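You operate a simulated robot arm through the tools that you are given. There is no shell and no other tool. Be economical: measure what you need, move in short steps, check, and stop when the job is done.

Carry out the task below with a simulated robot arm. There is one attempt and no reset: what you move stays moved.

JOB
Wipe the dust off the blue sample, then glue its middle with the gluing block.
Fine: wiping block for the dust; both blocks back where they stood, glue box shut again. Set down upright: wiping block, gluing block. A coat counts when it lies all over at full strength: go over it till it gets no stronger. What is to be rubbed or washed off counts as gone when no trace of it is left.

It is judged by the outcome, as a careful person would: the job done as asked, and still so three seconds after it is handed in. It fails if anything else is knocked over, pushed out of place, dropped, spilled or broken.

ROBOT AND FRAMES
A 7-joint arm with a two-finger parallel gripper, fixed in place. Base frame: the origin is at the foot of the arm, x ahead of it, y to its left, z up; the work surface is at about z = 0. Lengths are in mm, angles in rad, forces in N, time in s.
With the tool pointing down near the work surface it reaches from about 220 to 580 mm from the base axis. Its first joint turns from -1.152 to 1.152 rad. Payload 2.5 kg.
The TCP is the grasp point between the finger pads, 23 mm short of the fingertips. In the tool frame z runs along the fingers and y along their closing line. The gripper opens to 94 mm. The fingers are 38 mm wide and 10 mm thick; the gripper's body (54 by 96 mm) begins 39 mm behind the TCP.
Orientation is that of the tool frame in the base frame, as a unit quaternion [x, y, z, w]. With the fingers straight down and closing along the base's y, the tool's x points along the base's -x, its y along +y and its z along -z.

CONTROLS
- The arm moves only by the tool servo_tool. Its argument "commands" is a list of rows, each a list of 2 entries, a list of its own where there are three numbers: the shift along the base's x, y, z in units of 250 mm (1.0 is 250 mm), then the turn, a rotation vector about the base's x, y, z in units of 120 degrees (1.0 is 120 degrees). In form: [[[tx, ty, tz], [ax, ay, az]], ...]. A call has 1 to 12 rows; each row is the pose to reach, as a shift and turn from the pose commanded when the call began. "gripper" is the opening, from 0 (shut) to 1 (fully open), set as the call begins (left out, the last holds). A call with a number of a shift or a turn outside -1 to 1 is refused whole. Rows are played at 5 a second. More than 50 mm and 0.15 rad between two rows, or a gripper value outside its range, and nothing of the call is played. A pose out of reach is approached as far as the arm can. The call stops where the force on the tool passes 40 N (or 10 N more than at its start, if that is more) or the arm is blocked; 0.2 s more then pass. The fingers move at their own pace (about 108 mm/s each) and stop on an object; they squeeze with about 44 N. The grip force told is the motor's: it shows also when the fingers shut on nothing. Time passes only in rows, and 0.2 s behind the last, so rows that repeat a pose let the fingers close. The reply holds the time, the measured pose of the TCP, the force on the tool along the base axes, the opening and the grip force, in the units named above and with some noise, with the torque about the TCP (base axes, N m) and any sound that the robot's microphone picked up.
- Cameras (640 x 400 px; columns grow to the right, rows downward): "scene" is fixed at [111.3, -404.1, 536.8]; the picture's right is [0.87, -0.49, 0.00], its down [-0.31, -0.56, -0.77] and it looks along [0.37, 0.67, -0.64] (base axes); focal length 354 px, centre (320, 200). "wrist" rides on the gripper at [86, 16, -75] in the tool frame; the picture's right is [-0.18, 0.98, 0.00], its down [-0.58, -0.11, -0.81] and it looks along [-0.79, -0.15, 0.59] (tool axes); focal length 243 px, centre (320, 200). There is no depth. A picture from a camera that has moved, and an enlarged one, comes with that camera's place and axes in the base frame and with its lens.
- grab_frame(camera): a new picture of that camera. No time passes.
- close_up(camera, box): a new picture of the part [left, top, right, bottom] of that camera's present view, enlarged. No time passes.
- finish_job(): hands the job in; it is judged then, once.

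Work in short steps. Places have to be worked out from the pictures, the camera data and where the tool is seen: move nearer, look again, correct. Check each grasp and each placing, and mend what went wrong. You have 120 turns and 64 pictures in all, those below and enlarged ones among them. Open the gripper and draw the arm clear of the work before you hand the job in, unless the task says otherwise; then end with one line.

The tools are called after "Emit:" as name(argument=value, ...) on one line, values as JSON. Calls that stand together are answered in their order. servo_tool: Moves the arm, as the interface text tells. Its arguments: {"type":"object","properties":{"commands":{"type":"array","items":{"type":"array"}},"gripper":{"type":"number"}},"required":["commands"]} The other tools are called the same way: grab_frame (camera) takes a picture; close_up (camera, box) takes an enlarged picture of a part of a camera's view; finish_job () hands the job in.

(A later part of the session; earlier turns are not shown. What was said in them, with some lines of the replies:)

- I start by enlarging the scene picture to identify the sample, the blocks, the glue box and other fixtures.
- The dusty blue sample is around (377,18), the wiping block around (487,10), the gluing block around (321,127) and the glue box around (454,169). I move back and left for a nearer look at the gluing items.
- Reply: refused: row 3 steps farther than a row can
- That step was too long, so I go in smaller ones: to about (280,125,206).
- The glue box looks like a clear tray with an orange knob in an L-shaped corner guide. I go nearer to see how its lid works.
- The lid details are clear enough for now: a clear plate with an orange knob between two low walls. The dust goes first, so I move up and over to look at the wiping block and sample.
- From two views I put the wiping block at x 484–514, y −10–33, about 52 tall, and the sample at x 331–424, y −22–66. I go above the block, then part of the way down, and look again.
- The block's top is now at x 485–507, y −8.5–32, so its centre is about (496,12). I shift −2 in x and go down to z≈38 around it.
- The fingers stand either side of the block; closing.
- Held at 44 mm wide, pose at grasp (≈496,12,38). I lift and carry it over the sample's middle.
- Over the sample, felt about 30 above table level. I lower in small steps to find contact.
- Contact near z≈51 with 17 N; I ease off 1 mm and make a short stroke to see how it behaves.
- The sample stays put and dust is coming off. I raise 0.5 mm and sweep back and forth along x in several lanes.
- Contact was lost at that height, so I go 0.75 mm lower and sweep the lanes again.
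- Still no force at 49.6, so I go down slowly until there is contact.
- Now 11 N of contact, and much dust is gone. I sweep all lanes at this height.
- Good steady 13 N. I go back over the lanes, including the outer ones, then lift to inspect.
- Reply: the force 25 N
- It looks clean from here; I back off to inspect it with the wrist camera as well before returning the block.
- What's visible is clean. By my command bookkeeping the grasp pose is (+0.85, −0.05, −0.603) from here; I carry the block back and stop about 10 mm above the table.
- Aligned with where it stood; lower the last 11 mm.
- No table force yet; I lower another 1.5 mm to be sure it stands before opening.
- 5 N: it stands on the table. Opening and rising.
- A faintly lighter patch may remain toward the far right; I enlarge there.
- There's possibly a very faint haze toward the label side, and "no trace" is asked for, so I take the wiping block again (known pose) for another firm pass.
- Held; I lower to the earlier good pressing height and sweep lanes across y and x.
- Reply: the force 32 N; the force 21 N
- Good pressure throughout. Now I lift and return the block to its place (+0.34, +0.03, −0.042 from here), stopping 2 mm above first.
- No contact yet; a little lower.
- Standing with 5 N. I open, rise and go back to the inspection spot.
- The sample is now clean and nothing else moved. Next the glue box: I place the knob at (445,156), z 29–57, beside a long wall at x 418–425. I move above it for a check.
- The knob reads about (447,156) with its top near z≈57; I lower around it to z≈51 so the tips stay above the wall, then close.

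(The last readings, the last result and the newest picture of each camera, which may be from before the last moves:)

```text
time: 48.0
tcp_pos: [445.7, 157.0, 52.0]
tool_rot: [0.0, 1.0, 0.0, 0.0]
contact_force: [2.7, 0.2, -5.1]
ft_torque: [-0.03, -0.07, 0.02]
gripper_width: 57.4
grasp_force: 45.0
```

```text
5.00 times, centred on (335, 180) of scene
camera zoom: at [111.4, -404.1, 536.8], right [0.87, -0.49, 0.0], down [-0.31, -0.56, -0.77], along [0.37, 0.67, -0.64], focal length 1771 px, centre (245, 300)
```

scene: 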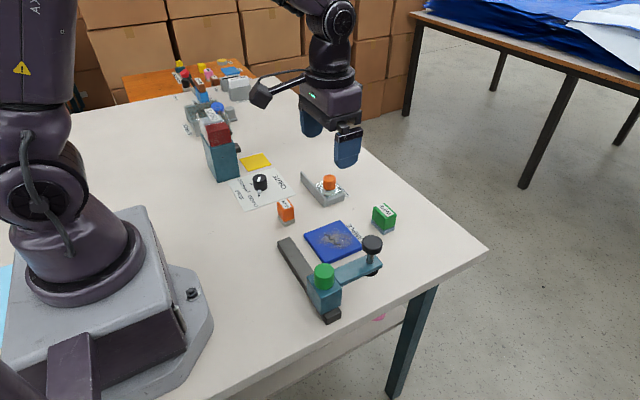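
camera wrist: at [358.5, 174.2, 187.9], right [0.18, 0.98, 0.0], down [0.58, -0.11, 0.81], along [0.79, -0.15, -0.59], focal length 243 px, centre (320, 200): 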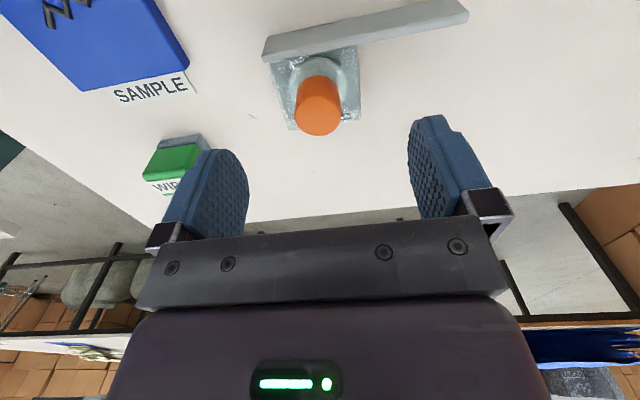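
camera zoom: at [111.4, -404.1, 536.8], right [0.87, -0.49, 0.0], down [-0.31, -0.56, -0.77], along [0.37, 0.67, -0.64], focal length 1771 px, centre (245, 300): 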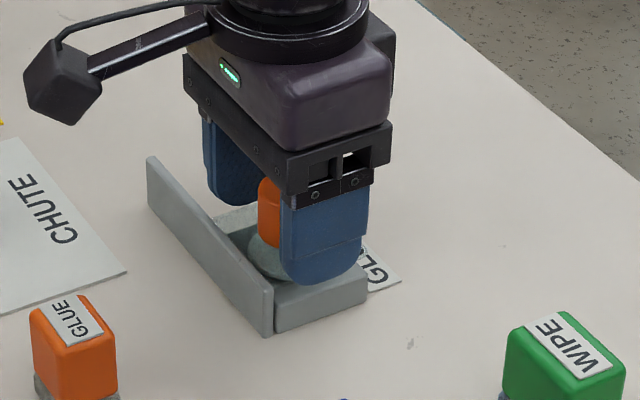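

The fingers stopped at 57 mm – that's the box/plate (about 58 wide), not the 30 mm knob, so my tips are too low. I open, rise 9 mm and look.

Emit:
servo_tool(commands=[[[0, 0, 0], [0, 0, 0]], [[0, 0, 0], [0, 0, 0]], [[0, 0, 0.036], [0, 0, 0]], [[0, 0, 0.036], [0, 0, 0]]], gripper=0.9)

Emit:
close_up(camera="scene", box=[285, 140, 385, 220])

Emit:
grab_frame(camera="wrist")

```text
time: 49.0
tcp_pos: [447.0, 157.4, 61.7]
tool_rot: [0.0, 1.0, 0.0, 0.0]
contact_force: [-0.4, -0.1, 0.0]
ft_torque: [-0.01, 0.01, 0.01]
gripper_width: 84.8
grasp_force: 0.0
```

```text
5.00 times, centred on (335, 180) of scene
camera zoom: at [111.3, -404.1, 536.8], right [0.87, -0.49, 0.0], down [-0.31, -0.56, -0.77], along [0.37, 0.67, -0.64], focal length 1771 px, centre (245, 300)
```

zoom: 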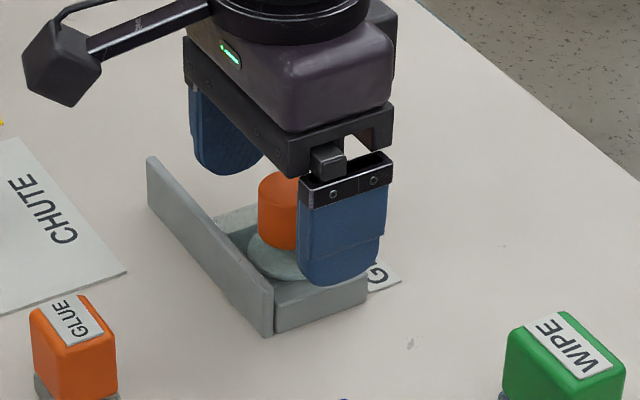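

```text
26 pictures are left
camera wrist: at [359.4, 173.9, 135.8], right [0.18, 0.98, 0.0], down [0.58, -0.11, 0.81], along [0.79, -0.15, -0.59], focal length 243 px, centre (320, 200)
```

wrist: 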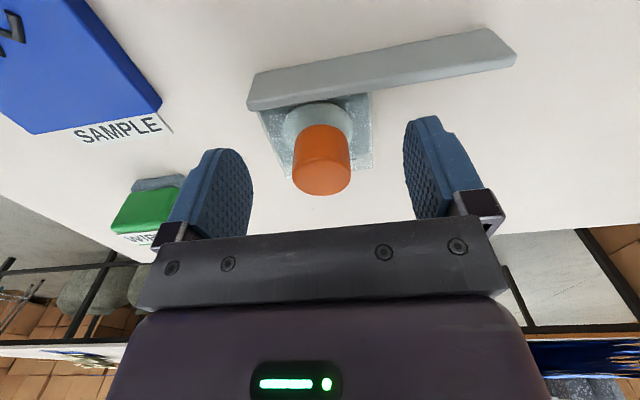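

Knob centre (447,157), top ≈58; nothing shifted. Tips are now at ≈38, so closing again should take the knob alone.

Emit:
servo_tool(commands=[[[0, 0, -0.008], [0, 0, 0]], [[0, 0, -0.008], [0, 0, 0]], [[0, 0, -0.008], [0, 0, 0]], [[0, 0, -0.008], [0, 0, 0]]], gripper=0.15)

```text
time: 50.0
tcp_pos: [446.4, 157.2, 59.5]
tool_rot: [0.0, 1.0, 0.0, 0.0]
contact_force: [-0.8, 0.3, 4.5]
ft_torque: [-0.35, 0.01, 0.0]
gripper_width: 29.2
grasp_force: 45.0
```

Knob held (29.2 mm). I lift gently 3 mm to see if the lid comes freely.

Emit:
servo_tool(commands=[[[0, 0, 0.004], [0, 0, 0]], [[0, 0, 0.008], [0, 0, 0]], [[0, 0, 0.012], [0, 0, 0]]])

Emit:
close_up(camera="scene", box=[295, 165, 355, 210])

```text
time: 50.8
tcp_pos: [446.2, 155.1, 60.9]
tool_rot: [0.0, 1.0, -0.001, -0.002]
contact_force: [14.2, -0.8, -33.5]
ft_torque: [0.42, -0.04, 0.02]
gripper_width: 29.6
grasp_force: 45.1
```

```text
8.89 times, centred on (325, 188) of scene
camera zoom: at [111.5, -404.1, 536.8], right [0.87, -0.49, 0.0], down [-0.31, -0.56, -0.77], along [0.37, 0.67, -0.64], focal length 3148 px, centre (276, 311)
```

zoom: 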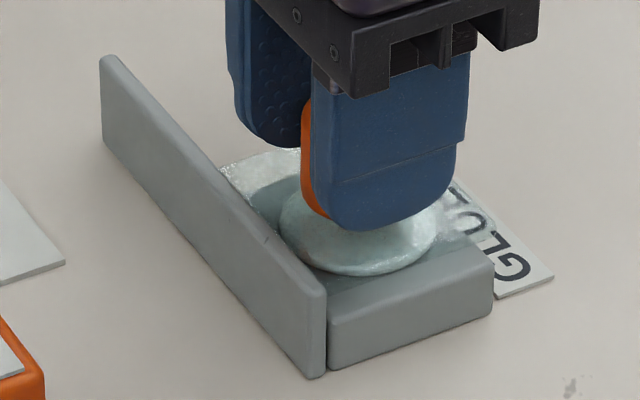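

The lid resists lifting (33 N), so it isn't lift-off; the long wall along y suggests it slides. I relax the height and try a gentle +y slide.

Emit:
servo_tool(commands=[[[0, 0, -0.005], [0, 0, 0]], [[0, 0, -0.01], [0, 0, 0]], [[0, 0.008, -0.01], [0, 0, 0]], [[0, 0.016, -0.01], [0, 0, 0]], [[0, 0.024, -0.01], [0, 0, 0]]])

Emit:
close_up(camera="scene", box=[295, 165, 355, 210])

```text
time: 52.0
tcp_pos: [445.3, 163.0, 61.2]
tool_rot: [-0.001, 1.0, 0.0, -0.001]
contact_force: [-8.4, -0.3, 5.0]
ft_torque: [-0.52, 0.1, -0.04]
gripper_width: 28.8
grasp_force: 44.3
```

```text
8.89 times, centred on (325, 188) of scene
camera zoom: at [111.3, -404.1, 536.8], right [0.87, -0.49, 0.0], down [-0.31, -0.56, -0.77], along [0.37, 0.67, -0.64], focal length 3148 px, centre (276, 311)
```

zoom: 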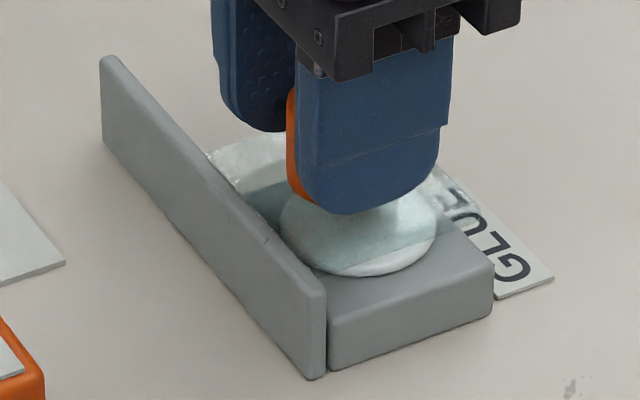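

It slides: the lid moves +y along the wall, the box stays and a round glue well shows beneath. I continue sliding.

Emit:
servo_tool(commands=[[[0, 0.03, 0], [0, 0, 0]], [[0, 0.06, 0], [0, 0, 0]], [[0, 0.09, 0], [0, 0, 0]], [[0, 0.12, 0], [0, 0, 0]], [[0, 0.15, 0], [0, 0, 0]], [[0, 0.175, 0], [0, 0, 0]]])

Emit:
close_up(camera="scene", box=[280, 140, 370, 210])

```text
time: 53.4
tcp_pos: [445.5, 207.8, 60.8]
tool_rot: [0.0, 1.0, -0.001, -0.001]
contact_force: [-23.9, -1.0, 21.5]
ft_torque: [-0.29, 0.06, 0.03]
gripper_width: 29.3
grasp_force: 45.4
```

```text
5.71 times, centred on (325, 175) of scene
camera zoom: at [111.2, -404.2, 536.8], right [0.87, -0.49, 0.0], down [-0.31, -0.56, -0.77], along [0.37, 0.67, -0.64], focal length 2024 px, centre (291, 343)
```

zoom: 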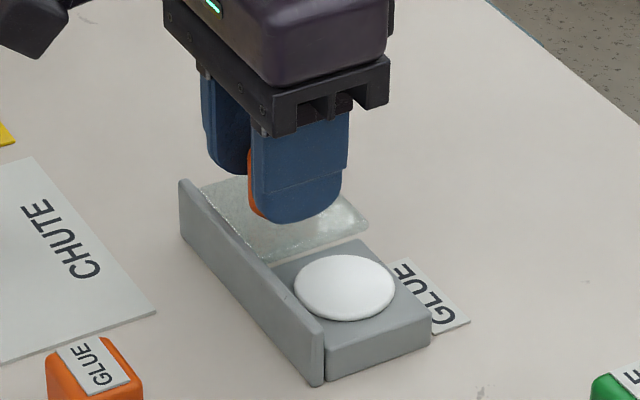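

The well is fully exposed. There is some sideways strain (−24 N x, +21 N z), so I relax by shifting slightly −x/+z while going a few mm farther.

Emit:
servo_tool(commands=[[[-0.003, 0, 0.002], [0, 0, 0]], [[-0.004, 0.01, 0.003], [0, 0, 0]], [[-0.004, 0.02, 0.003], [0, 0, 0]]])

```text
time: 54.2
tcp_pos: [445.7, 210.4, 60.9]
tool_rot: [0.001, 1.0, 0.001, 0.0]
contact_force: [-3.2, -0.1, 0.3]
ft_torque: [0.34, 0.58, -0.09]
gripper_width: 29.0
grasp_force: 45.1
```

Relaxed; lid is open by 55 mm. I release the knob, rise straight up and move toward the gluing block to look at it.

Emit:
servo_tool(commands=[[[0, 0, 0], [0, 0, 0]], [[0, 0, 0], [0, 0, 0]], [[0, 0, 0.12], [0, 0, 0]], [[0, 0, 0.26], [0, 0, 0]], [[0, 0, 0.4], [0, 0, 0]], [[-0.15, -0.08, 0.45], [0, 0, 0]], [[-0.32, -0.16, 0.45], [0, 0, 0]], [[-0.48, -0.24, 0.45], [0, 0, 0]], [[-0.63, -0.33, 0.4], [0, 0, 0]], [[-0.7, -0.36, 0.35], [0, 0, 0]]], gripper=0.9)

Emit:
grab_frame(camera="wrist")

Emit:
close_up(camera="scene", box=[265, 140, 385, 240])

```text
time: 56.4
tcp_pos: [269.8, 121.8, 146.4]
tool_rot: [0.0, 1.0, 0.0, 0.001]
contact_force: [0.3, -0.1, -0.6]
ft_torque: [0.0, -0.02, -0.01]
gripper_width: 84.8
grasp_force: 0.0
```

```text
22 pictures are left
camera wrist: at [182.9, 137.9, 222.6], right [0.18, 0.98, 0.0], down [0.58, -0.11, 0.81], along [0.79, -0.15, -0.59], focal length 243 px, centre (320, 200)
```

wrist: 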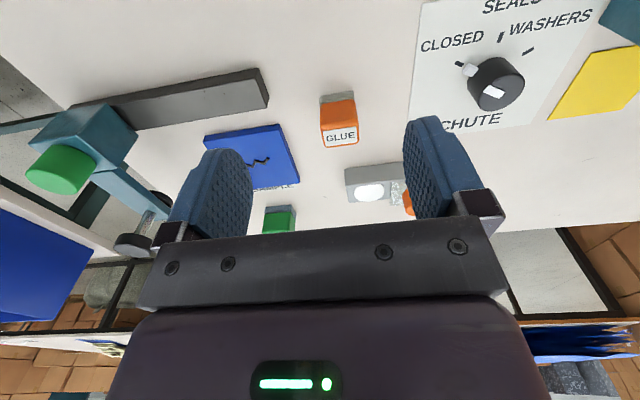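

```text
4.00 times, centred on (325, 190) of scene
camera zoom: at [111.3, -404.1, 536.8], right [0.87, -0.49, 0.0], down [-0.31, -0.56, -0.77], along [0.37, 0.67, -0.64], focal length 1416 px, centre (300, 240)
```

zoom: 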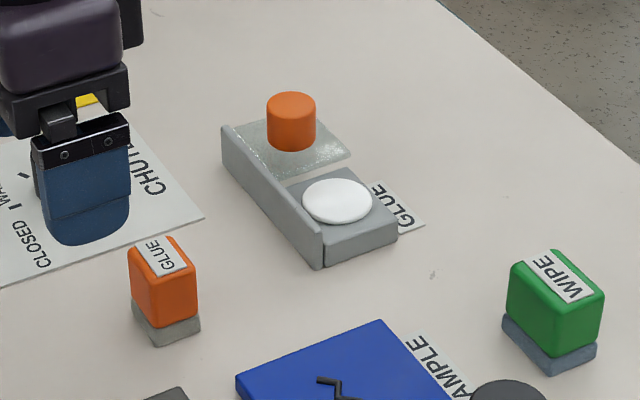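

Emit:
close_up(camera="wrist", box=[280, 70, 400, 220])

```text
2.67 times, centred on (340, 145) of wrist
camera zoom: at [182.9, 137.9, 222.6], right [0.18, 0.98, 0.0], down [0.58, -0.11, 0.81], along [0.79, -0.15, -0.59], focal length 647 px, centre (267, 347)
```

zoom: 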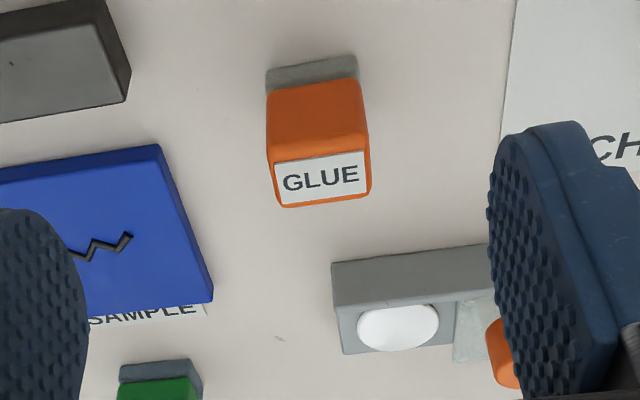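

The gluing block stands at x 312–335, y 113–146, about 50 tall; centre (323.5,129.5). I go down around it with a moderate opening.

Emit:
servo_tool(commands=[[[0.11, 0.015, 0], [0, 0, 0]], [[0.211, 0.031, -0.03], [0, 0, 0]], [[0.211, 0.031, -0.16], [0, 0, 0]]], gripper=0.72)

Emit:
close_up(camera="wrist", box=[140, 0, 500, 220])

```text
time: 57.2
tcp_pos: [322.4, 128.7, 108.1]
tool_rot: [0.0, 1.0, 0.0, 0.0]
contact_force: [0.2, -0.6, 0.4]
ft_torque: [-0.01, -0.01, 0.01]
gripper_width: 67.7
grasp_force: 0.0
```

```text
1.78 times, centred on (320, 110) of wrist
camera zoom: at [235.9, 145.2, 182.8], right [0.18, 0.98, 0.0], down [0.58, -0.11, 0.81], along [0.79, -0.15, -0.59], focal length 431 px, centre (320, 360)
```

zoom: 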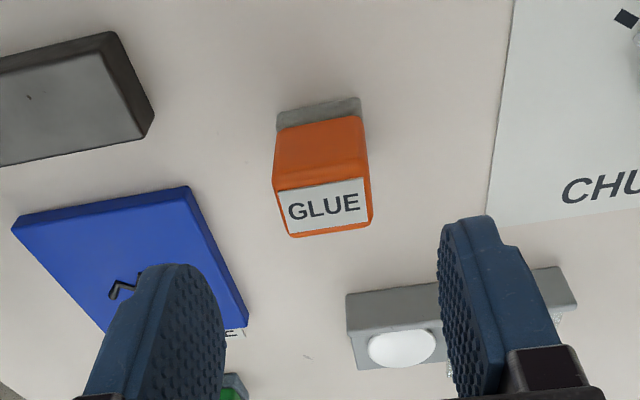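

Position confirmed. Down to z≈38 and close.

Emit:
servo_tool(commands=[[[0.004, 0.002, -0.12], [0, 0, 0]], [[0.004, 0.002, -0.22], [0, 0, 0]], [[0.004, 0.002, -0.28], [0, 0, 0]], [[0.004, 0.002, -0.28], [0, 0, 0]]])

Emit:
servo_tool(commands=[[[0, 0, 0], [0, 0, 0]], [[0, 0, 0], [0, 0, 0]], [[0, 0, 0], [0, 0, 0]]], gripper=0.2)

```text
time: 58.2
tcp_pos: [323.3, 128.9, 37.4]
tool_rot: [0.001, 1.0, 0.0, 0.0]
contact_force: [-0.5, -0.7, 0.0]
ft_torque: [0.04, 0.0, -0.04]
gripper_width: 67.6
grasp_force: 0.2
```

```text
time: 59.0
tcp_pos: [323.6, 128.9, 38.9]
tool_rot: [0.0, 1.0, 0.0, 0.0]
contact_force: [-0.6, 0.5, 0.6]
ft_torque: [-0.03, 0.02, 0.03]
gripper_width: 33.2
grasp_force: 43.6
```

Held at 33 mm. The well is at about (447,156), z≈20, radius 20. I lift and carry the block above it.

Emit:
servo_tool(commands=[[[0, 0, 0.1], [0, 0, 0]], [[0, 0, 0.24], [0, 0, 0]], [[0.13, 0.03, 0.28], [0, 0, 0]], [[0.29, 0.06, 0.28], [0, 0, 0]], [[0.44, 0.09, 0.28], [0, 0, 0]], [[0.494, 0.106, 0.2], [0, 0, 0]], [[0.494, 0.106, 0.15], [0, 0, 0]], [[0.494, 0.106, 0.15], [0, 0, 0]]])

Emit:
close_up(camera="scene", box=[280, 140, 370, 210])

Emit:
close_up(camera="wrist", box=[220, 20, 440, 220])

```text
time: 60.8
tcp_pos: [446.5, 155.2, 75.8]
tool_rot: [-0.001, 1.0, 0.0, 0.0]
contact_force: [0.2, 0.3, 0.4]
ft_torque: [0.0, 0.02, -0.02]
gripper_width: 33.2
grasp_force: 44.2
```

```text
5.71 times, centred on (325, 175) of scene
camera zoom: at [111.3, -404.1, 536.8], right [0.87, -0.49, 0.0], down [-0.31, -0.56, -0.77], along [0.37, 0.67, -0.64], focal length 2024 px, centre (291, 343)
```

zoom: 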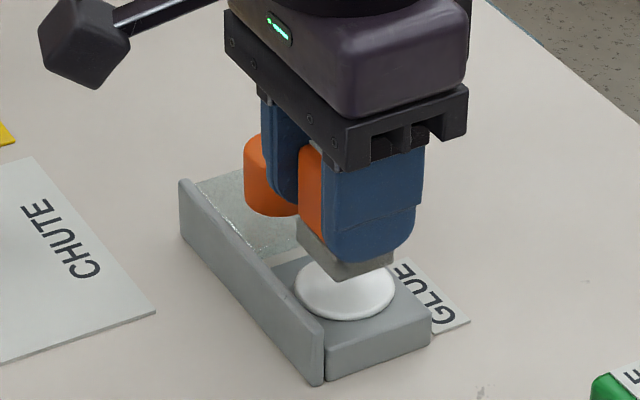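

```text
2.00 times, centred on (330, 120) of wrist
camera zoom: at [360.7, 172.7, 150.2], right [0.18, 0.98, 0.0], down [0.58, -0.11, 0.81], along [0.79, -0.15, -0.59], focal length 485 px, centre (300, 360)
```

zoom: 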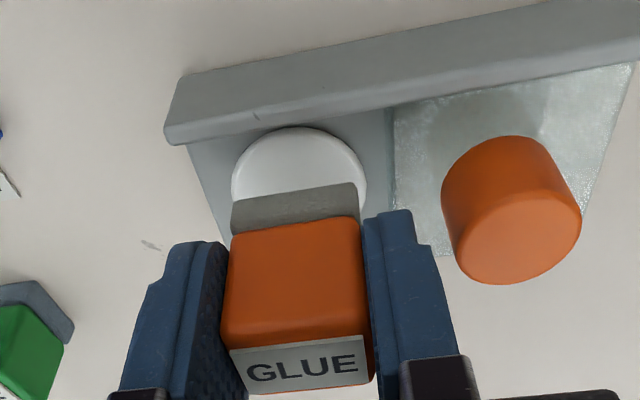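

Well aligned over the pad. I lower slowly until it presses lightly.

Emit:
servo_tool(commands=[[[0, 0, -0.03], [0, 0, 0]], [[0, 0, -0.05], [0, 0, 0]], [[0, 0, -0.06], [0, 0, 0]], [[0, 0, -0.066], [0, 0, 0]]])

```text
time: 61.8
tcp_pos: [448.1, 156.3, 60.0]
tool_rot: [0.0, 1.0, 0.0, 0.0]
contact_force: [-4.4, -1.3, 12.3]
ft_torque: [-0.02, 0.15, 0.0]
gripper_width: 33.5
grasp_force: 43.7
```

12 N on the pad. I hold for a moment to take up glue, with one re-dab, then lift and inspect.

Emit:
servo_tool(commands=[[[0, 0, 0], [0, 0, 0]], [[0, 0, 0], [0, 0, 0]], [[0, 0, 0], [0, 0, 0]], [[0, 0, 0], [0, 0, 0]], [[0, 0, 0.02], [0, 0, 0]], [[0, 0, 0.0], [0, 0, 0]], [[0, 0, 0.0], [0, 0, 0]], [[0, 0, 0.0], [0, 0, 0]], [[0, 0, 0.06], [0, 0, 0]], [[0, 0, 0.16], [0, 0, 0]]])

Emit:
close_up(camera="wrist", box=[220, 20, 440, 220])

```text
time: 64.0
tcp_pos: [447.5, 156.4, 99.0]
tool_rot: [0.0, 1.0, 0.001, -0.001]
contact_force: [0.1, 0.2, -0.2]
ft_torque: [0.02, 0.0, -0.02]
gripper_width: 33.0
grasp_force: 43.6
```

```text
2.00 times, centred on (330, 120) of wrist
camera zoom: at [360.0, 173.2, 173.8], right [0.18, 0.98, 0.0], down [0.58, -0.11, 0.81], along [0.79, -0.15, -0.59], focal length 485 px, centre (300, 360)
```

zoom: 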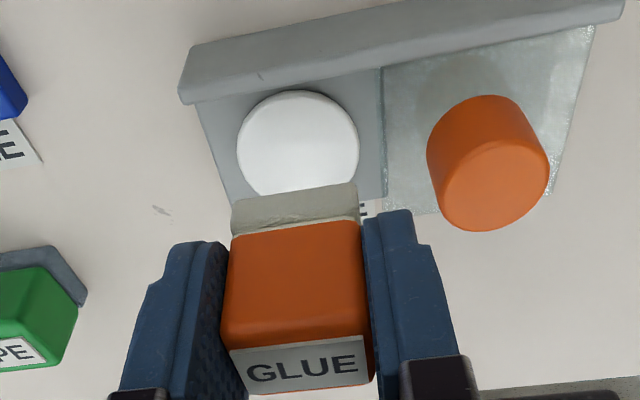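

The pad face turned paler, so it has taken glue. I carry it over the sample's middle (377,21), where the zigzag mark is.

Emit:
servo_tool(commands=[[[-0.05, -0.12, 0.03], [0, 0, 0]], [[-0.12, -0.27, 0.03], [0, 0, 0]], [[-0.2, -0.42, 0.03], [0, 0, 0]], [[-0.278, -0.538, 0], [0, 0, 0]], [[-0.278, -0.538, -0.11], [0, 0, 0]], [[-0.278, -0.538, -0.164], [0, 0, 0]], [[-0.278, -0.538, -0.19], [0, 0, 0]], [[-0.278, -0.538, -0.197], [0, 0, 0]]])

```text
time: 65.8
tcp_pos: [377.8, 22.2, 51.0]
tool_rot: [0.0, 1.0, 0.0, 0.0]
contact_force: [0.3, 0.8, -1.5]
ft_torque: [0.03, 0.01, 0.0]
gripper_width: 33.2
grasp_force: 44.4
```

Just above; I lower to contact and make short strokes around the centre.

Emit:
servo_tool(commands=[[[0, 0, -0.004], [0, 0, 0]], [[0, 0, -0.007], [0, 0, 0]], [[0, 0.03, -0.007], [0, 0, 0]], [[0, -0.03, -0.007], [0, 0, 0]], [[0, 0.0, -0.007], [0, 0, 0]]])

Emit:
close_up(camera="scene", box=[295, 190, 385, 260])

```text
time: 67.0
tcp_pos: [380.1, 19.0, 49.8]
tool_rot: [0.002, 1.0, -0.002, 0.003]
contact_force: [4.7, -9.5, 35.2]
ft_torque: [-0.15, -0.1, 0.04]
gripper_width: 32.9
grasp_force: 44.0
```

```text
5.71 times, centred on (340, 225) of scene
camera zoom: at [111.2, -404.1, 536.9], right [0.87, -0.49, 0.0], down [-0.31, -0.56, -0.77], along [0.37, 0.67, -0.64], focal length 2024 px, centre (206, 57)
```

zoom: 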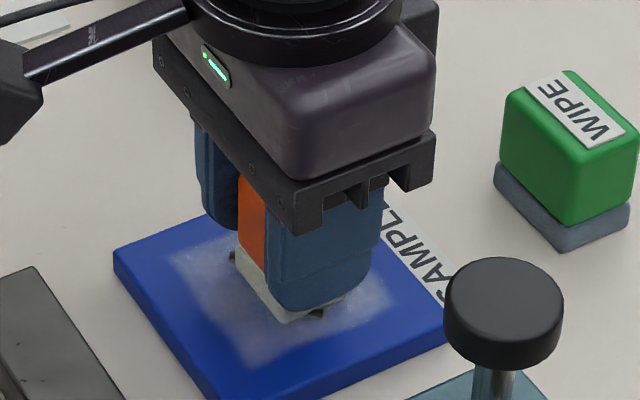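

A faint square coat shows, about x 349–408, y −6–53 – that's the middle patch. 35 N is a bit hard, so I ease off 1 mm and work over the whole patch.

Emit:
servo_tool(commands=[[[0, 0, 0.004], [0, 0, 0]], [[-0.06, 0.05, 0.004], [0, 0, 0]], [[-0.06, 0.0, 0.004], [0, 0, 0]], [[-0.06, -0.05, 0.004], [0, 0, 0]], [[-0.02, -0.05, 0.004], [0, 0, 0]], [[-0.02, 0.0, 0.004], [0, 0, 0]], [[-0.02, 0.06, 0.004], [0, 0, 0]], [[0.03, 0.06, 0.004], [0, 0, 0]], [[0.03, 0.0, 0.004], [0, 0, 0]], [[0.03, -0.05, 0.004], [0, 0, 0]], [[0.07, -0.05, 0.004], [0, 0, 0]], [[0.07, 0.0, 0.004], [0, 0, 0]]])

Emit:
servo_tool(commands=[[[0, 0.06, 0], [0, 0, 0]], [[-0.07, 0.06, 0], [0, 0, 0]], [[-0.13, 0.06, 0], [0, 0, 0]], [[-0.13, 0.02, 0], [0, 0, 0]], [[-0.07, 0.02, 0], [0, 0, 0]], [[0, 0.02, 0], [0, 0, 0]], [[0, -0.02, 0], [0, 0, 0]], [[-0.07, -0.02, 0], [0, 0, 0]], [[-0.13, -0.02, 0], [0, 0, 0]], [[-0.13, -0.05, 0], [0, 0, 0]], [[-0.07, -0.05, 0], [0, 0, 0]], [[0, -0.05, 0], [0, 0, 0]]])

Emit:
servo_tool(commands=[[[0, 0, 0.08], [0, 0, 0]], [[0.05, 0.05, 0.2], [0, 0, 0]], [[0.1, 0.15, 0.34], [0, 0, 0]]])

Emit:
close_up(camera="scene", box=[295, 200, 375, 270])

```text
time: 69.6
tcp_pos: [395.4, 20.8, 48.9]
tool_rot: [0.001, 1.0, -0.001, 0.001]
contact_force: [0.4, -5.2, 13.1]
ft_torque: [-0.1, -0.03, -0.03]
gripper_width: 33.1
grasp_force: 44.1
```

```text
time: 72.2
tcp_pos: [395.0, 9.4, 49.8]
tool_rot: [0.001, 1.0, 0.0, -0.001]
contact_force: [-2.3, -0.3, 7.6]
ft_torque: [0.01, -0.04, -0.02]
gripper_width: 33.1
grasp_force: 44.3
```

```text
time: 73.0
tcp_pos: [420.8, 47.0, 135.6]
tool_rot: [0.0, 1.0, 0.0, -0.001]
contact_force: [-0.1, 0.1, -0.1]
ft_torque: [-0.03, -0.03, -0.02]
gripper_width: 33.2
grasp_force: 43.4
```

```text
5.71 times, centred on (335, 235) of scene
camera zoom: at [111.3, -404.1, 536.8], right [0.87, -0.49, 0.0], down [-0.31, -0.56, -0.77], along [0.37, 0.67, -0.64], focal length 2024 px, centre (234, 0)
```

zoom: 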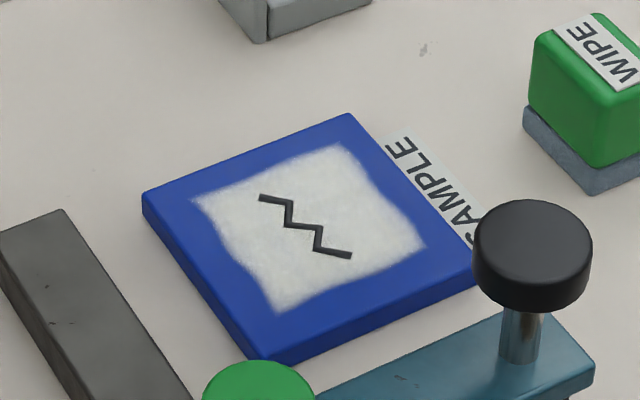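

A strong white coat all over the patch, slightly mottled. I make another full pass, to check whether it gets stronger.

Emit:
servo_tool(commands=[[[-0.1, -0.05, -0.16], [0, 0, 0]], [[-0.17, -0.1, -0.3], [0, 0, 0]], [[-0.17, -0.1, -0.341], [0, 0, 0]], [[-0.11, -0.1, -0.341], [0, 0, 0]], [[-0.1, -0.04, -0.341], [0, 0, 0]], [[-0.17, -0.04, -0.341], [0, 0, 0]], [[-0.23, -0.04, -0.341], [0, 0, 0]], [[-0.24, -0.08, -0.341], [0, 0, 0]], [[-0.17, -0.08, -0.341], [0, 0, 0]], [[-0.1, -0.08, -0.341], [0, 0, 0]], [[-0.1, -0.11, -0.341], [0, 0, 0]], [[-0.17, -0.11, -0.341], [0, 0, 0]]])

Emit:
servo_tool(commands=[[[-0.07, 0, 0], [0, 0, 0]], [[-0.07, -0.04, 0], [0, 0, 0]], [[0, -0.04, 0], [0, 0, 0]], [[0.07, -0.04, 0], [0, 0, 0]], [[0.07, 0.01, 0], [0, 0, 0]], [[0.07, 0.07, 0], [0, 0, 0]], [[0.02, 0.07, 0], [0, 0, 0]], [[0.02, 0.0, 0], [0, 0, 0]], [[0.02, -0.04, 0], [0, 0, 0]], [[-0.04, -0.04, 0], [0, 0, 0]], [[-0.04, 0.02, 0], [0, 0, 0]], [[-0.04, 0.07, 0], [0, 0, 0]]])

Emit:
servo_tool(commands=[[[-0.03, 0, 0], [0, 0, 0]], [[-0.03, -0.05, 0], [0, 0, 0]], [[-0.03, -0.11, 0], [0, 0, 0]], [[0, -0.11, 0.1], [0, 0, 0]], [[0.08, -0.06, 0.2], [0, 0, 0]], [[0.2, 0.03, 0.3], [0, 0, 0]], [[0.24, 0.05, 0.34], [0, 0, 0]]])

Emit:
close_up(camera="scene", box=[295, 200, 375, 270])

```text
time: 75.6
tcp_pos: [377.9, 17.8, 49.0]
tool_rot: [0.0, 1.0, 0.001, 0.0]
contact_force: [3.0, -1.0, 9.7]
ft_torque: [-0.03, -0.15, -0.01]
gripper_width: 33.1
grasp_force: 43.8
```

```text
time: 78.2
tcp_pos: [367.2, 36.2, 50.0]
tool_rot: [0.0, 1.0, -0.002, 0.0]
contact_force: [-1.2, -7.5, 20.8]
ft_torque: [-0.16, -0.07, 0.0]
gripper_width: 33.0
grasp_force: 43.5
```

```text
time: 79.8
tcp_pos: [427.3, 49.3, 133.4]
tool_rot: [0.0, 1.0, 0.0, 0.0]
contact_force: [-0.2, -0.1, -1.1]
ft_torque: [0.0, -0.02, 0.03]
gripper_width: 33.2
grasp_force: 44.6
```

```text
5.71 times, centred on (335, 235) of scene
camera zoom: at [111.3, -404.1, 536.8], right [0.87, -0.49, 0.0], down [-0.31, -0.56, -0.77], along [0.37, 0.67, -0.64], focal length 2024 px, centre (234, 0)
```

zoom: 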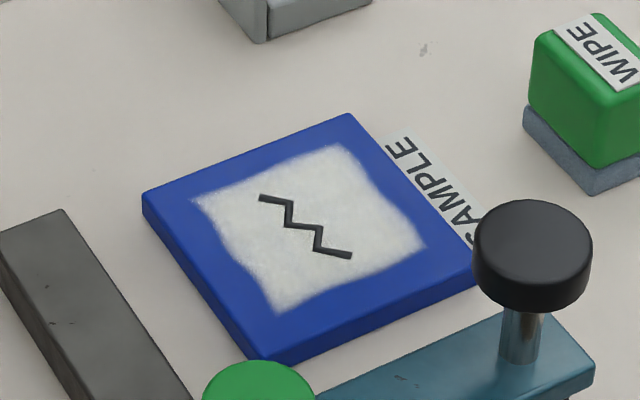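

The coat is unchanged, so it is at full strength. I return the gluing block to its place: (−0.416, +0.322, −0.383) from here, stopping 2.5 mm short.

Emit:
servo_tool(commands=[[[-0.1, 0.1, 0], [0, 0, 0]], [[-0.22, 0.2, 0], [0, 0, 0]], [[-0.34, 0.29, 0], [0, 0, 0]], [[-0.416, 0.322, -0.05], [0, 0, 0]], [[-0.416, 0.322, -0.2], [0, 0, 0]], [[-0.416, 0.322, -0.33], [0, 0, 0]], [[-0.416, 0.322, -0.373], [0, 0, 0]], [[-0.416, 0.322, -0.373], [0, 0, 0]]])

Emit:
servo_tool(commands=[[[0, 0, -0.005], [0, 0, 0]], [[0, 0, -0.01], [0, 0, 0]], [[0, 0, -0.013], [0, 0, 0]]])

```text
time: 81.6
tcp_pos: [324.2, 130.4, 40.2]
tool_rot: [0.001, 1.0, 0.0, 0.0]
contact_force: [-0.2, -0.7, -0.6]
ft_torque: [0.0, -0.01, 0.01]
gripper_width: 33.1
grasp_force: 44.9
```

```text
time: 82.4
tcp_pos: [324.3, 129.4, 37.2]
tool_rot: [0.001, 1.0, -0.001, 0.0]
contact_force: [0.5, -0.5, 0.5]
ft_torque: [0.05, -0.02, 0.02]
gripper_width: 33.4
grasp_force: 44.0
```

Not quite touching; a bit lower.

Emit:
servo_tool(commands=[[[0, 0, -0.002], [0, 0, 0]], [[0, 0, -0.004], [0, 0, 0]]])

```text
time: 83.0
tcp_pos: [324.4, 130.1, 37.3]
tool_rot: [0.0, 1.0, 0.0, 0.0]
contact_force: [-2.9, -1.5, 5.6]
ft_torque: [-0.01, 0.0, -0.02]
gripper_width: 33.3
grasp_force: 44.1
```

Standing. I open, rise, and go back over the lid knob, stopping above it.

Emit:
servo_tool(commands=[[[0, 0, 0], [0, 0, 0]], [[0, 0, 0], [0, 0, 0]], [[0, 0, 0.1], [0, 0, 0]], [[0, 0, 0.25], [0, 0, 0]], [[0, 0, 0.4], [0, 0, 0]], [[0.15, 0.1, 0.4], [0, 0, 0]], [[0.3, 0.2, 0.4], [0, 0, 0]], [[0.42, 0.29, 0.4], [0, 0, 0]], [[0.485, 0.327, 0.32], [0, 0, 0]], [[0.485, 0.327, 0.24], [0, 0, 0]]], gripper=0.72)

Emit:
close_up(camera="wrist", box=[160, 0, 480, 200])

Emit:
close_up(camera="scene", box=[265, 165, 405, 265])

```text
time: 85.2
tcp_pos: [445.8, 211.0, 98.3]
tool_rot: [0.001, 1.0, 0.0, 0.0]
contact_force: [0.3, 0.3, 0.2]
ft_torque: [0.0, 0.01, -0.02]
gripper_width: 67.8
grasp_force: 0.0
```

```text
2.00 times, centred on (320, 100) of wrist
camera zoom: at [358.6, 228.9, 171.1], right [0.18, 0.98, 0.0], down [0.58, -0.11, 0.81], along [0.79, -0.15, -0.59], focal length 485 px, centre (320, 400)
```

zoom: 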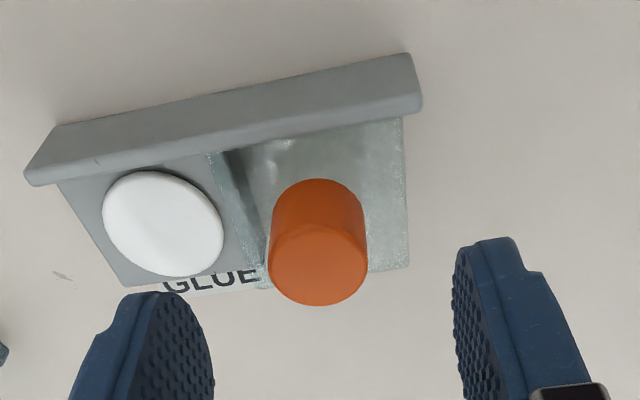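

```text
4.00 times, centred on (335, 215) of scene
camera zoom: at [111.3, -404.1, 536.8], right [0.87, -0.49, 0.0], down [-0.31, -0.56, -0.77], along [0.37, 0.67, -0.64], focal length 1416 px, centre (260, 140)
```

zoom: 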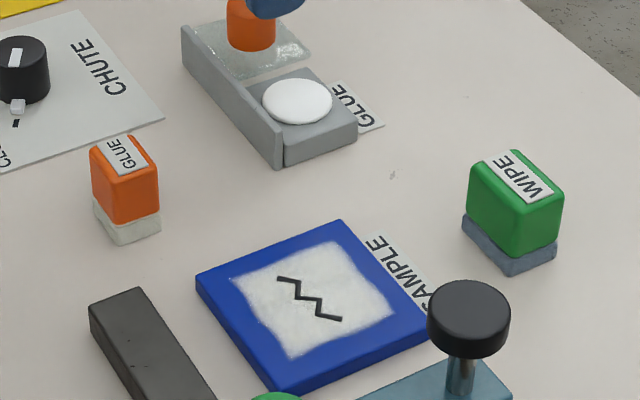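

Both blocks stand where they were. I lower onto the knob and close.

Emit:
servo_tool(commands=[[[0, 0, -0.08], [0, 0, 0]], [[0, 0, -0.143], [0, 0, 0]], [[0, 0, -0.143], [0, 0, 0]]])

Emit:
servo_tool(commands=[[[0, 0, 0], [0, 0, 0]], [[0, 0, 0], [0, 0, 0]], [[0, 0, 0], [0, 0, 0]]], gripper=0.15)

```text
time: 86.0
tcp_pos: [444.6, 212.3, 62.2]
tool_rot: [0.0, 1.0, 0.0, 0.0]
contact_force: [0.5, 0.2, -0.1]
ft_torque: [0.0, -0.02, 0.03]
gripper_width: 67.6
grasp_force: 0.2
```

```text
time: 86.8
tcp_pos: [444.3, 210.9, 60.2]
tool_rot: [0.0, 1.0, 0.0, 0.0]
contact_force: [1.0, -1.1, -2.8]
ft_torque: [0.41, -0.07, 0.05]
gripper_width: 29.2
grasp_force: 45.0
```

Knob held with little strain. I slide it back −y most of the way.

Emit:
servo_tool(commands=[[[0, -0.03, 0], [0, 0, 0]], [[0, -0.06, 0], [0, 0, 0]], [[0, -0.09, 0], [0, 0, 0]], [[0, -0.12, 0], [0, 0, 0]], [[0, -0.15, 0], [0, 0, 0]]])

```text
time: 88.0
tcp_pos: [444.8, 173.5, 61.4]
tool_rot: [0.0, 1.0, 0.0, 0.0]
contact_force: [9.7, 0.6, -13.8]
ft_torque: [0.42, 0.05, 0.04]
gripper_width: 29.0
grasp_force: 45.3
```

Some strain (+10 x, −14 z); I relax it slightly and close the remaining 17 mm.

Emit:
servo_tool(commands=[[[0.002, -0.02, -0.003], [0, 0, 0]], [[0.002, -0.04, -0.003], [0, 0, 0]], [[0.002, -0.06, -0.003], [0, 0, 0]], [[0.002, -0.069, -0.003], [0, 0, 0]], [[0.002, -0.069, -0.003], [0, 0, 0]]])

Emit:
close_up(camera="scene", box=[295, 165, 355, 210])

```text
time: 89.2
tcp_pos: [445.3, 156.9, 60.5]
tool_rot: [0.0, 1.0, 0.0, -0.001]
contact_force: [-9.5, -1.4, 9.7]
ft_torque: [0.2, -0.16, 0.29]
gripper_width: 28.9
grasp_force: 44.5
```

```text
8.89 times, centred on (325, 188) of scene
camera zoom: at [111.3, -404.1, 536.8], right [0.87, -0.49, 0.0], down [-0.31, -0.56, -0.77], along [0.37, 0.67, -0.64], focal length 3148 px, centre (276, 311)
```

zoom: 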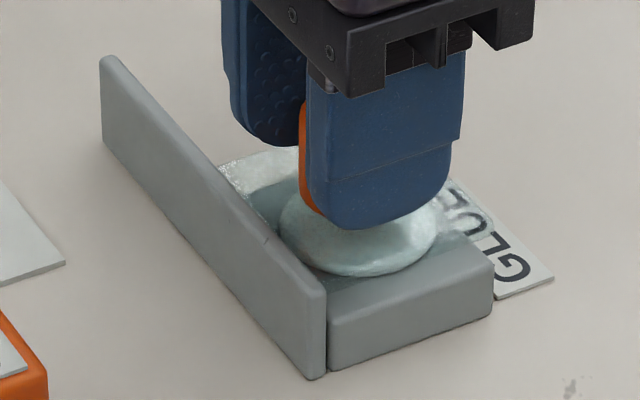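

The lid's far edge looks perhaps 1–2 mm short of its first place; I nudge it −y until it meets its stop.

Emit:
servo_tool(commands=[[[-0.002, -0.004, 0.002], [0, 0, 0]], [[-0.002, -0.008, 0.002], [0, 0, 0]], [[-0.002, -0.012, 0.002], [0, 0, 0]]])

Emit:
close_up(camera="scene", box=[295, 165, 355, 210])

```text
time: 90.0
tcp_pos: [445.0, 154.9, 60.6]
tool_rot: [0.0, 1.0, 0.001, 0.001]
contact_force: [2.3, 7.2, -2.7]
ft_torque: [-0.42, 0.4, -0.18]
gripper_width: 29.2
grasp_force: 45.0
```

```text
8.89 times, centred on (325, 188) of scene
camera zoom: at [111.4, -404.1, 536.8], right [0.87, -0.49, 0.0], down [-0.31, -0.56, -0.77], along [0.37, 0.67, -0.64], focal length 3148 px, centre (276, 311)
```

zoom: 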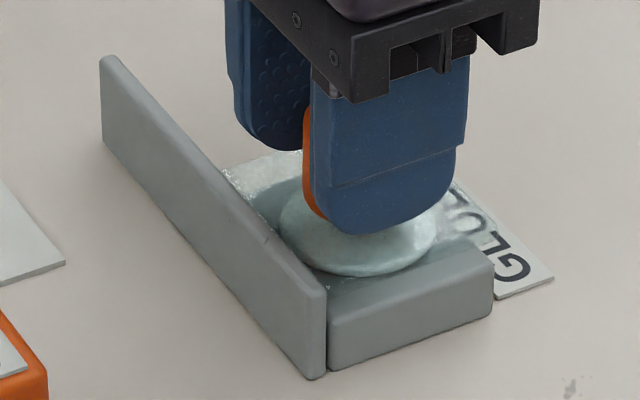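

Now 7 N against the stop and the view matches the original. I release, rise straight and withdraw.

Emit:
servo_tool(commands=[[[0, 0.003, 0], [0, 0, 0]], [[0, 0.003, 0], [0, 0, 0]], [[0, 0.003, 0], [0, 0, 0]], [[0, 0, 0.12], [0, 0, 0]], [[0, 0, 0.28], [0, 0, 0]], [[0, 0, 0.44], [0, 0, 0]], [[-0.12, -0.1, 0.56], [0, 0, 0]], [[-0.26, -0.2, 0.64], [0, 0, 0]], [[-0.4, -0.24, 0.72], [0, 0, 0]]], gripper=0.9)

Emit:
close_up(camera="scene", box=[265, 165, 405, 265])

Emit:
close_up(camera="scene", box=[295, 165, 355, 210])

```text
time: 92.0
tcp_pos: [345.6, 93.6, 240.7]
tool_rot: [0.0, 1.0, 0.0, 0.0]
contact_force: [0.7, -0.5, 0.2]
ft_torque: [0.04, 0.01, 0.0]
gripper_width: 84.6
grasp_force: 0.0
```

```text
4.00 times, centred on (335, 215) of scene
camera zoom: at [111.4, -404.1, 536.8], right [0.87, -0.49, 0.0], down [-0.31, -0.56, -0.77], along [0.37, 0.67, -0.64], focal length 1416 px, centre (260, 140)
```

zoom: 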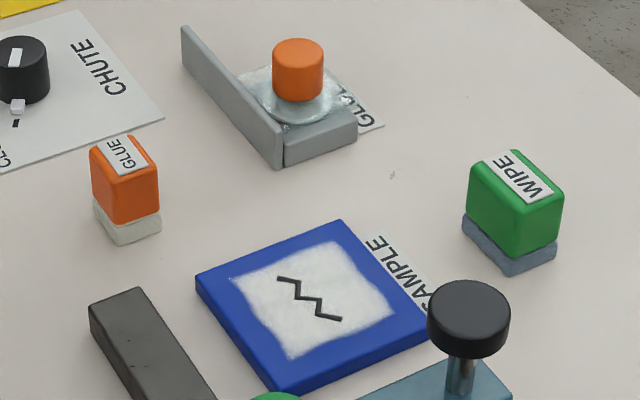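

```text
8.89 times, centred on (325, 188) of scene
camera zoom: at [111.4, -404.1, 536.8], right [0.87, -0.49, 0.0], down [-0.31, -0.56, -0.77], along [0.37, 0.67, -0.64], focal length 3148 px, centre (276, 311)
```

zoom: 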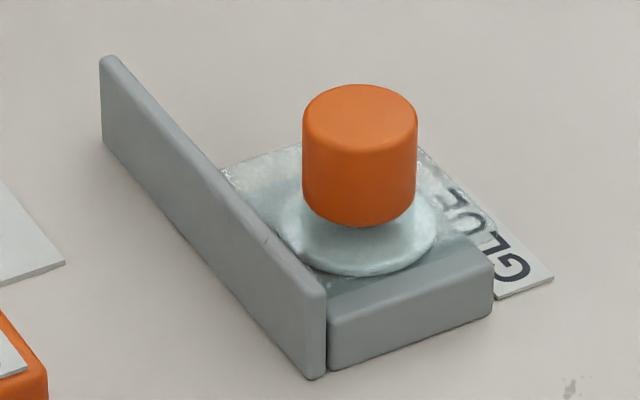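

The lid is shut exactly as at first, both blocks stand upright in their places, the sample is clean with a full coat in its middle, and the arm is clear with the gripper open. Handing in.

Emit:
finish_job()

```text
The job is handed in.
```

The blue sample is wiped clean and its middle has a full-strength coat of glue; both blocks are back upright where they stood and the glue box is shut.
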